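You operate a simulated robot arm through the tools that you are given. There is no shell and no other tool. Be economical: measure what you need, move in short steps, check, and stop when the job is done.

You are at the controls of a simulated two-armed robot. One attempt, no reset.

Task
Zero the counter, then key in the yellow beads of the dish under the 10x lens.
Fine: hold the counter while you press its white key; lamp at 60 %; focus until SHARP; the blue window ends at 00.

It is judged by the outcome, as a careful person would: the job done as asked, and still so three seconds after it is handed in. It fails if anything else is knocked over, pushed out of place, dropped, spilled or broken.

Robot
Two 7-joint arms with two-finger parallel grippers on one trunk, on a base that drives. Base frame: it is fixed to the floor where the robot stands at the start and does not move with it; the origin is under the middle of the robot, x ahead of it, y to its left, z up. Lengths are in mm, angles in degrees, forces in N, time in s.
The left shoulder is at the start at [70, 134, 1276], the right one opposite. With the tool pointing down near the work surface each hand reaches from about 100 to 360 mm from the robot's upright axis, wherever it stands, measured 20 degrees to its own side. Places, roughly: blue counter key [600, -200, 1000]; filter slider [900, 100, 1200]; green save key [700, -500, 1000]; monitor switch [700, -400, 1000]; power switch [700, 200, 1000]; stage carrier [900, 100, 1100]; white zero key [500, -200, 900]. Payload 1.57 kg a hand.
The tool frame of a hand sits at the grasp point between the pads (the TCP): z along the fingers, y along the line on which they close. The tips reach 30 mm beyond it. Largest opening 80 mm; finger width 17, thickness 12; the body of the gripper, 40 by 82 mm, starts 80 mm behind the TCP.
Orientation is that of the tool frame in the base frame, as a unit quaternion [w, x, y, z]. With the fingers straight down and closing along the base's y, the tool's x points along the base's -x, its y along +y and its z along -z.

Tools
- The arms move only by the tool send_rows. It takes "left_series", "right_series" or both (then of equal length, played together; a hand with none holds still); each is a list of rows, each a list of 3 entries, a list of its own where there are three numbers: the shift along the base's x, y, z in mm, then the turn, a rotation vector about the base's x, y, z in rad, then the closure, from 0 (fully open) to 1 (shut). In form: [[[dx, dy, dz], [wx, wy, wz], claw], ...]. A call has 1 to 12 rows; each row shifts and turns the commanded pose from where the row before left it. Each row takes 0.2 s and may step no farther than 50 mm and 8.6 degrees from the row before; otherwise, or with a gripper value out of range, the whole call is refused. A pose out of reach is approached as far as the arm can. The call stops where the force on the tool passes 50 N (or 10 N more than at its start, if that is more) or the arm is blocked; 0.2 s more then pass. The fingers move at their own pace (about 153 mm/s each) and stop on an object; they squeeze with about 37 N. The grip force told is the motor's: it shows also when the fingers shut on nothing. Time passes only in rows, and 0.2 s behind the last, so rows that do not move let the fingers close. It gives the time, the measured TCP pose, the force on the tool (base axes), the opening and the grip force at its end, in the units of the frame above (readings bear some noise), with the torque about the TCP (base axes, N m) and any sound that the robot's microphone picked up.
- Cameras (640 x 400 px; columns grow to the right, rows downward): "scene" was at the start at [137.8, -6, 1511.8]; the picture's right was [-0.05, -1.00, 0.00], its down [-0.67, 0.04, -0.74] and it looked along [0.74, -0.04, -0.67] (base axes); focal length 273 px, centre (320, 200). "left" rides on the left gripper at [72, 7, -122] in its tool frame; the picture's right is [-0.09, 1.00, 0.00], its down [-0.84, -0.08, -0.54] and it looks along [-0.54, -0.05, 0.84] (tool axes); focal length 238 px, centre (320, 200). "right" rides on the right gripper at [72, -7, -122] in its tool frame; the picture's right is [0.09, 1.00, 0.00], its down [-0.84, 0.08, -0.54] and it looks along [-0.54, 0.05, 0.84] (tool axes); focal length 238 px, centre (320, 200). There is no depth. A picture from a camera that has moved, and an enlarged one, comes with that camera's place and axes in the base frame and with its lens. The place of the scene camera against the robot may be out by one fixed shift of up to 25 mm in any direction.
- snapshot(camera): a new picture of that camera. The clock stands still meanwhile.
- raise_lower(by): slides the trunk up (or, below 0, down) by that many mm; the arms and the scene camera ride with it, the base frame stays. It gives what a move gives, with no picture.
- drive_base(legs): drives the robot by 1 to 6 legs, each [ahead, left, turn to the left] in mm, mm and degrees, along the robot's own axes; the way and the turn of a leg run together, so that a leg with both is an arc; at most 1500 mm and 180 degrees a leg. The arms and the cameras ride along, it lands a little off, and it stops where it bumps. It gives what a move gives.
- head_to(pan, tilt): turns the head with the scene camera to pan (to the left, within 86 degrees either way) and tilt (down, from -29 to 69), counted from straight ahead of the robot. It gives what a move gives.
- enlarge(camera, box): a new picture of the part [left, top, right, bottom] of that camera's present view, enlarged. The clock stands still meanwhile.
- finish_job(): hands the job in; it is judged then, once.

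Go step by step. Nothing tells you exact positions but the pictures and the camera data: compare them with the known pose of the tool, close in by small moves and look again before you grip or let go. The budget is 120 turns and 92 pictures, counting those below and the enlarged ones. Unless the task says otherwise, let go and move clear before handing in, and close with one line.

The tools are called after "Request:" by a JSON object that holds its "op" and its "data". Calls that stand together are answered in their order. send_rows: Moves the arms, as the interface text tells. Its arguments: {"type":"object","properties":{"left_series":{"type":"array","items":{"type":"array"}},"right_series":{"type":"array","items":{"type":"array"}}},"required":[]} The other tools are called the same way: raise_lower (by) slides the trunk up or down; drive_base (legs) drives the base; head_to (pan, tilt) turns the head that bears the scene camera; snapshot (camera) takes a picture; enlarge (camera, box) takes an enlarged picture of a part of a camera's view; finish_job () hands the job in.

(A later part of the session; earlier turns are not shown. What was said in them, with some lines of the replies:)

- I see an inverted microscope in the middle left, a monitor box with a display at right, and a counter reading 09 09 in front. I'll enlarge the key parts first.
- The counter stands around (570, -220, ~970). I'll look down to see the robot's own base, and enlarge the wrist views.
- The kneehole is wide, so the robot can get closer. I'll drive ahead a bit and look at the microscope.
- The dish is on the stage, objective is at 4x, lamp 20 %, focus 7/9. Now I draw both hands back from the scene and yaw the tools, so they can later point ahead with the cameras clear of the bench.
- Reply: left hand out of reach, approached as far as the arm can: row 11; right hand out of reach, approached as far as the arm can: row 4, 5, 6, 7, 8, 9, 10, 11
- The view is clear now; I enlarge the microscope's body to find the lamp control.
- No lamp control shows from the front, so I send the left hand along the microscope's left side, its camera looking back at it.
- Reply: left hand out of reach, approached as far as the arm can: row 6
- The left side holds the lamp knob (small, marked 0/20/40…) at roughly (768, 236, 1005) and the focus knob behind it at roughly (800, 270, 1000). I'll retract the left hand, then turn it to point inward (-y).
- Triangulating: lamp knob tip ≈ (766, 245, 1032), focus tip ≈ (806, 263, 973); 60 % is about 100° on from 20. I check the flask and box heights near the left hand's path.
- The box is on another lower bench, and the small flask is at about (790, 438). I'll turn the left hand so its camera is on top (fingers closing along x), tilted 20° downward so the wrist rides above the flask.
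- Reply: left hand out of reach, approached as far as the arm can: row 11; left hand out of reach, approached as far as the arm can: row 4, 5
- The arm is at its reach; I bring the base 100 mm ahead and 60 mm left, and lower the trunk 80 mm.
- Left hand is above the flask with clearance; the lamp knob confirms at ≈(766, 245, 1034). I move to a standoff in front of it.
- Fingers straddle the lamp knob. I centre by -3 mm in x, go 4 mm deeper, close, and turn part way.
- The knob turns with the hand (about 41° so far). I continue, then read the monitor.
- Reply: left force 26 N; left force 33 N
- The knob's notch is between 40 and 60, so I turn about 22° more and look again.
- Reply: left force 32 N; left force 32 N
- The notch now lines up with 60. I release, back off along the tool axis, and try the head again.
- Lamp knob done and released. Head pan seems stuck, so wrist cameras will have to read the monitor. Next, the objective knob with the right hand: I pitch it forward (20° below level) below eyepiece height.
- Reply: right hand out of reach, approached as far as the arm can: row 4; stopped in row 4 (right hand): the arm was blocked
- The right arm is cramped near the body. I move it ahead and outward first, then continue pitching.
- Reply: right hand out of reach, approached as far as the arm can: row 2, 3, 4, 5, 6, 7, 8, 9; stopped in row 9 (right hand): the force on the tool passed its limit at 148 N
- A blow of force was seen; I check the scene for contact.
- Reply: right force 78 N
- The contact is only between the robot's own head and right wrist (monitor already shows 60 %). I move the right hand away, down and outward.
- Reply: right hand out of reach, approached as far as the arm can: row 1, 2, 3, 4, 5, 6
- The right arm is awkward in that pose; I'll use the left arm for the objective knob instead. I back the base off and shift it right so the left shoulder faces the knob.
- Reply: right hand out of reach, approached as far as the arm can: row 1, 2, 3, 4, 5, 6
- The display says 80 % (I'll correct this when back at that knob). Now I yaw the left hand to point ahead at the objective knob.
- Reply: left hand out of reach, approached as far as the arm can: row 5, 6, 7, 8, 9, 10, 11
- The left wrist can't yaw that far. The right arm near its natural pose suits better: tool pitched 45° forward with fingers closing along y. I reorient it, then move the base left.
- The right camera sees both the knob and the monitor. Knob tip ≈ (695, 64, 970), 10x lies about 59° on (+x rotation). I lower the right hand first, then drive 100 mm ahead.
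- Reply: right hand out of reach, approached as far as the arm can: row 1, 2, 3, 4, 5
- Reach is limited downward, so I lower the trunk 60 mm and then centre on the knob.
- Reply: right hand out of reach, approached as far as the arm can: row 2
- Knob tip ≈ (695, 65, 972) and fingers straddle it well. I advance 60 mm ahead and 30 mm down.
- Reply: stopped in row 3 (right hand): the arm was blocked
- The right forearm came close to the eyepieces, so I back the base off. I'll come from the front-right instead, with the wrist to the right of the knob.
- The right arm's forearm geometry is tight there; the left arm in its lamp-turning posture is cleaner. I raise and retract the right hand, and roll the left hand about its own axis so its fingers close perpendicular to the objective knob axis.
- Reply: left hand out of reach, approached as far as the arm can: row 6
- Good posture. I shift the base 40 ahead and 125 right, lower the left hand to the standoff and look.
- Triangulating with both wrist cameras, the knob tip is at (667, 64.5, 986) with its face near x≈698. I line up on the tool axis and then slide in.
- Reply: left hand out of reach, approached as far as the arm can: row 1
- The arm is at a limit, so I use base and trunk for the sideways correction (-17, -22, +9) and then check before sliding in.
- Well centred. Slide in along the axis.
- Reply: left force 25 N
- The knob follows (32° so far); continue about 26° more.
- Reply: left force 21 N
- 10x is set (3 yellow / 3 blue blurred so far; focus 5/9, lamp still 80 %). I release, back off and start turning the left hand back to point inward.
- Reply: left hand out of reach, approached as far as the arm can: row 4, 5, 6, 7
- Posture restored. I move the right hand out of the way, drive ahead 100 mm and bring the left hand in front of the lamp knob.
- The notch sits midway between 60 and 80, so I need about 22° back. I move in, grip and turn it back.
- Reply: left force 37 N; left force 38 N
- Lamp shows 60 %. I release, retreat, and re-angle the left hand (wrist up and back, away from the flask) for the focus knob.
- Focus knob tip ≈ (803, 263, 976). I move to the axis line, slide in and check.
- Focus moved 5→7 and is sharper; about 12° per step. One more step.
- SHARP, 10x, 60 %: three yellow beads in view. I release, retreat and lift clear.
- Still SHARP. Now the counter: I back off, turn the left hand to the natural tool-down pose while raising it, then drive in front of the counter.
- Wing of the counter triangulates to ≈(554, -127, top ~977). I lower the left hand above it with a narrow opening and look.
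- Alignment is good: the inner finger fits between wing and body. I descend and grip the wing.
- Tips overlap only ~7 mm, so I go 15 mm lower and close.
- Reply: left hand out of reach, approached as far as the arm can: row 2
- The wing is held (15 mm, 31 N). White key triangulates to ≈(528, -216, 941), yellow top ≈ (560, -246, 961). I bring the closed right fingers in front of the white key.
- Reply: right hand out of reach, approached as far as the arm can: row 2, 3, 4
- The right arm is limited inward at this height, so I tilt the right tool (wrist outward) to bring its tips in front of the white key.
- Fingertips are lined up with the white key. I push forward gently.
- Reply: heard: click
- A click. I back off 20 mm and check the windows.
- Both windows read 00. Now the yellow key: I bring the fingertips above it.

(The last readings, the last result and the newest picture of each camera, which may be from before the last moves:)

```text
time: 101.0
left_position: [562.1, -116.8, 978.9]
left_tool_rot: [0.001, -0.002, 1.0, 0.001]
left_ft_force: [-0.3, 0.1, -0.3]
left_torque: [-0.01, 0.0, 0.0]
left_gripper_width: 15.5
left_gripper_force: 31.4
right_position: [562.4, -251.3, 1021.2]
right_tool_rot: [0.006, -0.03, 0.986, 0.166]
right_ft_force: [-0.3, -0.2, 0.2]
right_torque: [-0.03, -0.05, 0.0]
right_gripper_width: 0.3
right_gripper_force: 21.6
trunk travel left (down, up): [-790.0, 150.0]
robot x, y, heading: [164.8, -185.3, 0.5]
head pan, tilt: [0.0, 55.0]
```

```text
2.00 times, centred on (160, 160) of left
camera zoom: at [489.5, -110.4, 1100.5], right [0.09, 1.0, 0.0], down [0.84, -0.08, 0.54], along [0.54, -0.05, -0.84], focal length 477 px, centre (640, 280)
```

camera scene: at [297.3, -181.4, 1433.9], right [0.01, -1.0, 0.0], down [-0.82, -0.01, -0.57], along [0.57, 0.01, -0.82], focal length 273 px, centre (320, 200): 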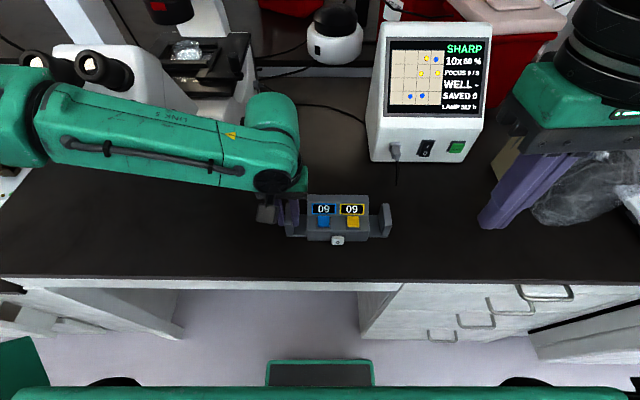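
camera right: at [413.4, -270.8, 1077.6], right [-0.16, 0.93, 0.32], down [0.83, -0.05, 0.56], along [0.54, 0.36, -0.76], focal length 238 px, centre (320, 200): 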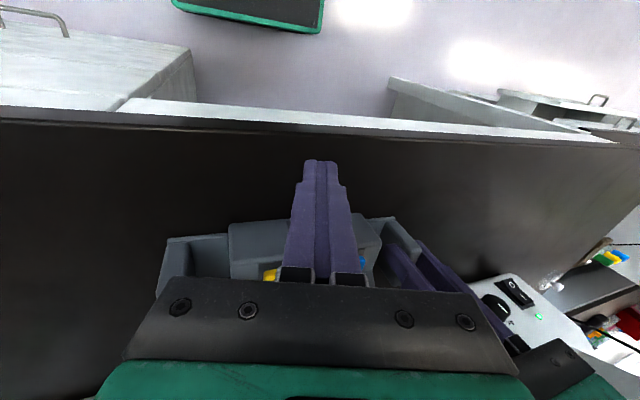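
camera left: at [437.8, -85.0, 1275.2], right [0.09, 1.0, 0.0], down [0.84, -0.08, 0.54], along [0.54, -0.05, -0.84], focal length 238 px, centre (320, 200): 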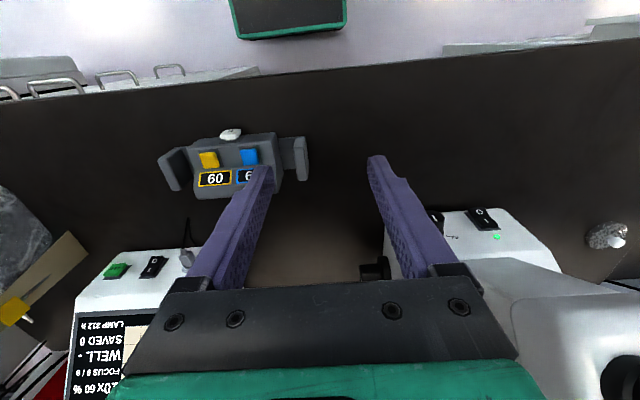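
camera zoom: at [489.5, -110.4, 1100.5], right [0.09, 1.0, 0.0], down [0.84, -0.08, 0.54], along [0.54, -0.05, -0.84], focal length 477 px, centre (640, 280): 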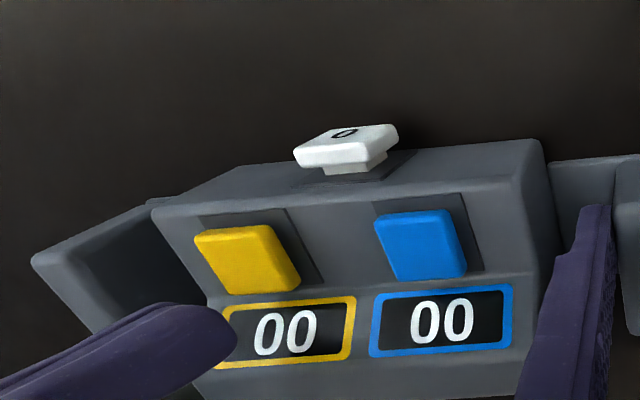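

Yellow key center ≈ (557, -246, 964); I shift slightly and descend in small steps until a click.

Request:
{"op": "send_rows", "data": {"right_series": [[[-5, -2, -8], [0, 0, 0], 1.0], [[0, 0, -6], [0, 0, 0], 1.0], [[0, 0, -4], [0, 0, 0], 1.0], [[0, 0, -2], [0, 0, 0], 1.0], [[0, 0, -2], [0, 0, 0], 1.0]]}}

```text
time: 102.2
left_position: [561.9, -117.2, 978.8]
left_tool_rot: [0.001, -0.002, 1.0, 0.002]
left_ft_force: [1.2, 4.8, -5.3]
left_torque: [0.02, -0.31, 0.26]
left_gripper_width: 15.6
left_gripper_force: 31.1
right_position: [558.2, -252.4, 1000.1]
right_tool_rot: [0.008, -0.031, 0.986, 0.166]
right_ft_force: [1.6, -6.6, 18.4]
right_torque: [-0.23, -0.05, -0.02]
right_gripper_width: 0.1
right_gripper_force: 21.0
trunk travel left (down, up): [-790.0, 150.0]
robot x, y, heading: [171.2, -182.5, 0.7]
head pan, tilt: [0.0, 55.0]
heard: click
```

Request:
{"op": "send_rows", "data": {"right_series": [[[0, 0, 5], [0, 0, 0], 1.0], [[0, 0, 10], [0, 0, 0], 1.0], [[0, 0, 0], [0, 0, 0], 1.0]]}}

Request:
{"op": "enlarge", "data": {"camera": "left", "box": [0, 60, 320, 260]}}

```text
time: 103.0
left_position: [562.7, -116.5, 980.2]
left_tool_rot: [0.0, -0.001, 1.0, 0.0]
left_ft_force: [0.0, -0.2, -1.0]
left_torque: [-0.05, 0.02, 0.0]
left_gripper_width: 15.6
left_gripper_force: 30.9
right_position: [558.3, -251.2, 1012.7]
right_tool_rot: [0.006, -0.032, 0.986, 0.165]
right_ft_force: [0.0, 0.1, 0.4]
right_torque: [0.0, 0.03, -0.02]
right_gripper_width: 0.1
right_gripper_force: 21.3
trunk travel left (down, up): [-790.0, 150.0]
robot x, y, heading: [171.2, -183.4, 0.8]
head pan, tilt: [0.0, 55.0]
```

```text
2.00 times, centred on (160, 160) of left
camera zoom: at [489.5, -110.7, 1100.6], right [0.09, 1.0, 0.0], down [0.84, -0.08, 0.54], along [0.54, -0.05, -0.84], focal length 477 px, centre (640, 280)
```

zoom: 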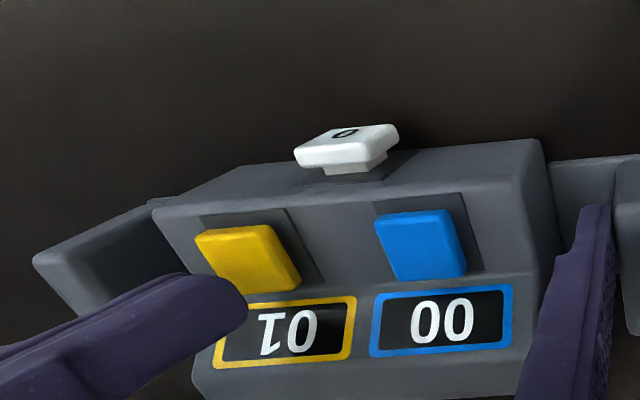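

Yellow reads 01. Second press, same depth.

Request:
{"op": "send_rows", "data": {"right_series": [[[0, 0, -7], [0, 0, 0], 1.0], [[0, 0, -4], [0, 0, 0], 1.0], [[0, 0, -2], [0, 0, 0], 1.0], [[0, 0, -2], [0, 0, 0], 1.0]]}}

Request:
{"op": "send_rows", "data": {"right_series": [[[0, 0, 5], [0, 0, 0], 1.0], [[0, 0, 10], [0, 0, 0], 1.0], [[0, 0, 0], [0, 0, 0], 1.0]]}}

Request:
{"op": "enlarge", "data": {"camera": "left", "box": [0, 60, 320, 260]}}

```text
time: 104.0
left_position: [560.1, -117.8, 979.6]
left_tool_rot: [0.0, -0.001, 1.0, 0.002]
left_ft_force: [2.7, -4.6, -8.8]
left_torque: [-0.02, -0.04, 0.41]
left_gripper_width: 15.3
left_gripper_force: 30.5
right_position: [555.5, -251.3, 1000.8]
right_tool_rot: [0.009, -0.031, 0.985, 0.167]
right_ft_force: [-2.3, 0.6, 26.5]
right_torque: [0.02, 0.07, 0.04]
right_gripper_width: 0.0
right_gripper_force: 21.0
trunk travel left (down, up): [-790.0, 150.0]
robot x, y, heading: [171.3, -185.2, 0.6]
head pan, tilt: [0.0, 55.0]
heard: click
```

```text
time: 104.8
left_position: [561.2, -116.9, 979.1]
left_tool_rot: [0.0, -0.002, 1.0, 0.001]
left_ft_force: [-0.1, 0.2, -0.5]
left_torque: [-0.02, 0.04, -0.06]
left_gripper_width: 15.1
left_gripper_force: 31.8
right_position: [556.5, -253.2, 1012.7]
right_tool_rot: [0.005, -0.032, 0.986, 0.164]
right_ft_force: [-0.6, -1.0, 1.4]
right_torque: [-0.02, 0.02, 0.0]
right_gripper_width: 0.0
right_gripper_force: 21.2
trunk travel left (down, up): [-790.0, 150.0]
robot x, y, heading: [168.6, -182.5, 0.7]
head pan, tilt: [0.0, 55.0]
```

```text
2.00 times, centred on (160, 160) of left
camera zoom: at [489.6, -110.3, 1100.5], right [0.09, 1.0, 0.0], down [0.84, -0.08, 0.54], along [0.54, -0.05, -0.84], focal length 477 px, centre (640, 280)
```

zoom: 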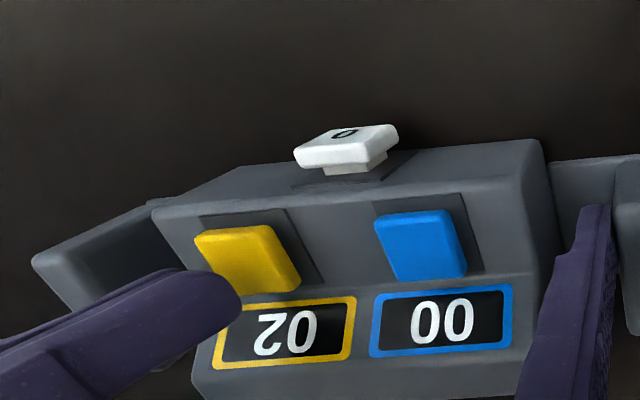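

Yellow reads 02. Third press, then the right hand lifts clear.

Request:
{"op": "send_rows", "data": {"right_series": [[[0, 0, -7], [0, 0, 0], 1.0], [[0, 0, -4], [0, 0, 0], 1.0], [[0, 0, -2], [0, 0, 0], 1.0], [[0, 0, -2], [0, 0, 0], 1.0]]}}

Request:
{"op": "send_rows", "data": {"right_series": [[[0, 0, 5], [0, 0, 0], 1.0], [[0, 0, 15], [0, 0, 0], 1.0], [[-10, -10, 25], [0, 0, 0], 1.0], [[-15, -20, 30], [0, 0, 0], 1.0], [[-15, -20, 30], [0, 0, 0], 1.0]]}}

Request:
{"op": "snapshot", "data": {"camera": "scene"}}

```text
time: 105.8
left_position: [560.2, -117.8, 980.0]
left_tool_rot: [-0.001, -0.001, 1.0, 0.001]
left_ft_force: [3.2, 2.2, -6.8]
left_torque: [0.06, -0.11, 0.34]
left_gripper_width: 15.5
left_gripper_force: 31.1
right_position: [557.2, -252.0, 1000.6]
right_tool_rot: [0.009, -0.032, 0.986, 0.166]
right_ft_force: [-1.8, -5.2, 23.6]
right_torque: [-0.11, 0.04, -0.01]
right_gripper_width: 0.0
right_gripper_force: 21.0
trunk travel left (down, up): [-790.0, 150.0]
robot x, y, heading: [170.0, -180.7, 0.8]
head pan, tilt: [0.0, 55.0]
heard: click
```

```text
time: 107.0
left_position: [561.0, -118.0, 979.8]
left_tool_rot: [0.0, -0.001, 1.0, 0.001]
left_ft_force: [-0.5, -0.9, -0.4]
left_torque: [0.0, 0.06, -0.04]
left_gripper_width: 15.6
left_gripper_force: 31.3
right_position: [516.8, -300.2, 1104.5]
right_tool_rot: [0.008, -0.032, 0.986, 0.166]
right_ft_force: [0.2, 0.0, 0.2]
right_torque: [0.01, -0.02, -0.01]
right_gripper_width: 0.0
right_gripper_force: 20.9
trunk travel left (down, up): [-790.0, 150.0]
robot x, y, heading: [173.6, -181.6, 0.5]
head pan, tilt: [0.0, 55.0]
```

```text
4 pictures are left
camera scene: at [295.4, -183.3, 1434.0], right [0.01, -1.0, 0.0], down [-0.82, -0.01, -0.57], along [0.57, 0.01, -0.82], focal length 273 px, centre (320, 200)
```

scene: 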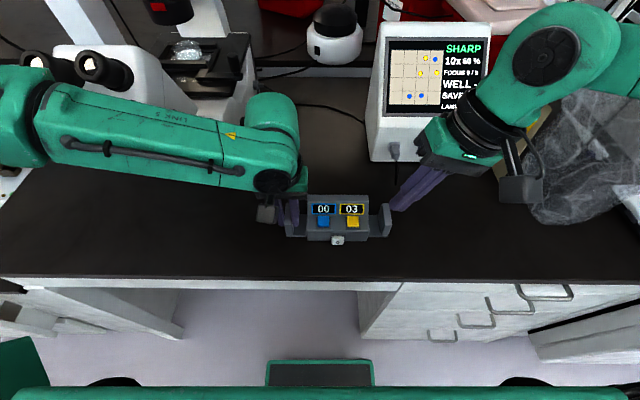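

Counter reads blue 00, yellow 03, monitor SHARP 10x 60 %. I release the wing and lift the left hand straight up the way it came.

Request:
{"op": "send_rows", "data": {"left_series": [[[0, 0, 0], [0, 0, 0], 0.65], [[0, 0, 0], [0, 0, 0], 0.62], [[0, 0, 10], [0, 0, 0], 0.62], [[-1, 0, 15], [0, 0, 0], 0.62], [[-2, 0, 20], [0, 0, 0], 0.62], [[-4, 0, 25], [0, 0, 0], 0.62], [[-4, 0, 25], [0, 0, 0], 0.62], [[-10, 5, 25], [0, 0, 0], 0.62]]}}

Request:
{"op": "snapshot", "data": {"camera": "scene"}}

```text
time: 108.8
left_position: [542.4, -110.2, 1099.6]
left_tool_rot: [0.0, -0.001, 1.0, 0.001]
left_ft_force: [0.1, 0.6, 0.2]
left_torque: [0.01, 0.0, 0.03]
left_gripper_width: 30.5
left_gripper_force: 0.2
right_position: [518.2, -300.1, 1104.5]
right_tool_rot: [0.007, -0.032, 0.986, 0.165]
right_ft_force: [0.1, 0.4, -0.3]
right_torque: [-0.05, -0.04, 0.01]
right_gripper_width: 0.0
right_gripper_force: 21.1
trunk travel left (down, up): [-790.0, 150.0]
robot x, y, heading: [167.9, -185.8, 0.6]
head pan, tilt: [0.0, 55.0]
```

```text
3 pictures are left
camera scene: at [295.2, -182.3, 1434.0], right [0.01, -1.0, 0.0], down [-0.82, -0.01, -0.57], along [0.57, 0.01, -0.82], focal length 273 px, centre (320, 200)
```

scene: 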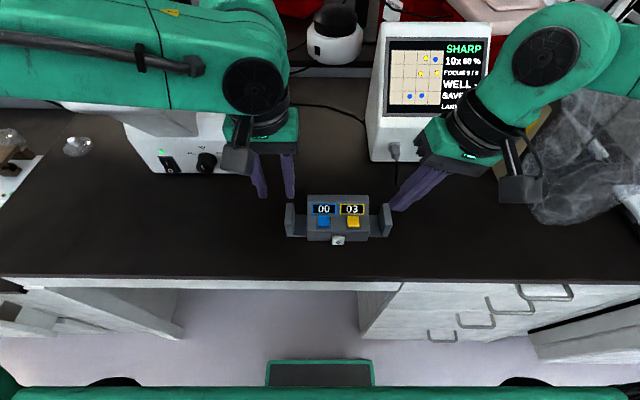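

Request:
{"op": "enlarge", "data": {"camera": "scene", "box": [300, 30, 490, 250]}}

```text
1.82 times, centred on (395, 140) of scene
camera zoom: at [295.2, -182.3, 1434.0], right [0.01, -1.0, 0.0], down [-0.82, -0.01, -0.57], along [0.57, 0.01, -0.82], focal length 496 px, centre (184, 309)
```

zoom: 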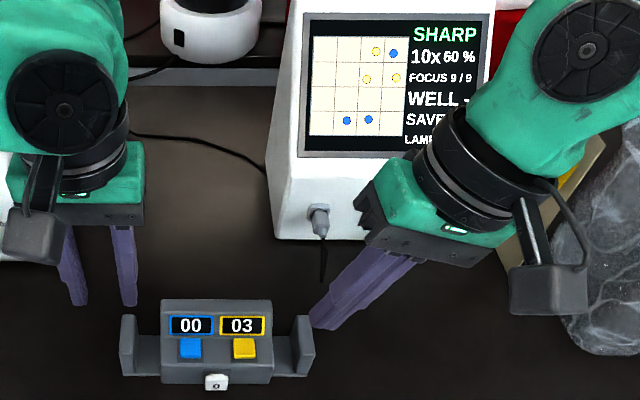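

The monitor shows SHARP, 10x, 60 %; the counter shows blue 00 and yellow 03, and both hands are clear, so I hand in.

Request:
{"op": "finish_job", "data": {}}

```text
The job is handed in.
```

I zeroed the counter while holding it and keyed in the three yellow beads seen under the 10x lens. At hand-in the counter read blue 00 and yellow 03, and the monitor showed SHARP, 10x and lamp 60 %. The counter shifted a few millimetres when I gripped it.
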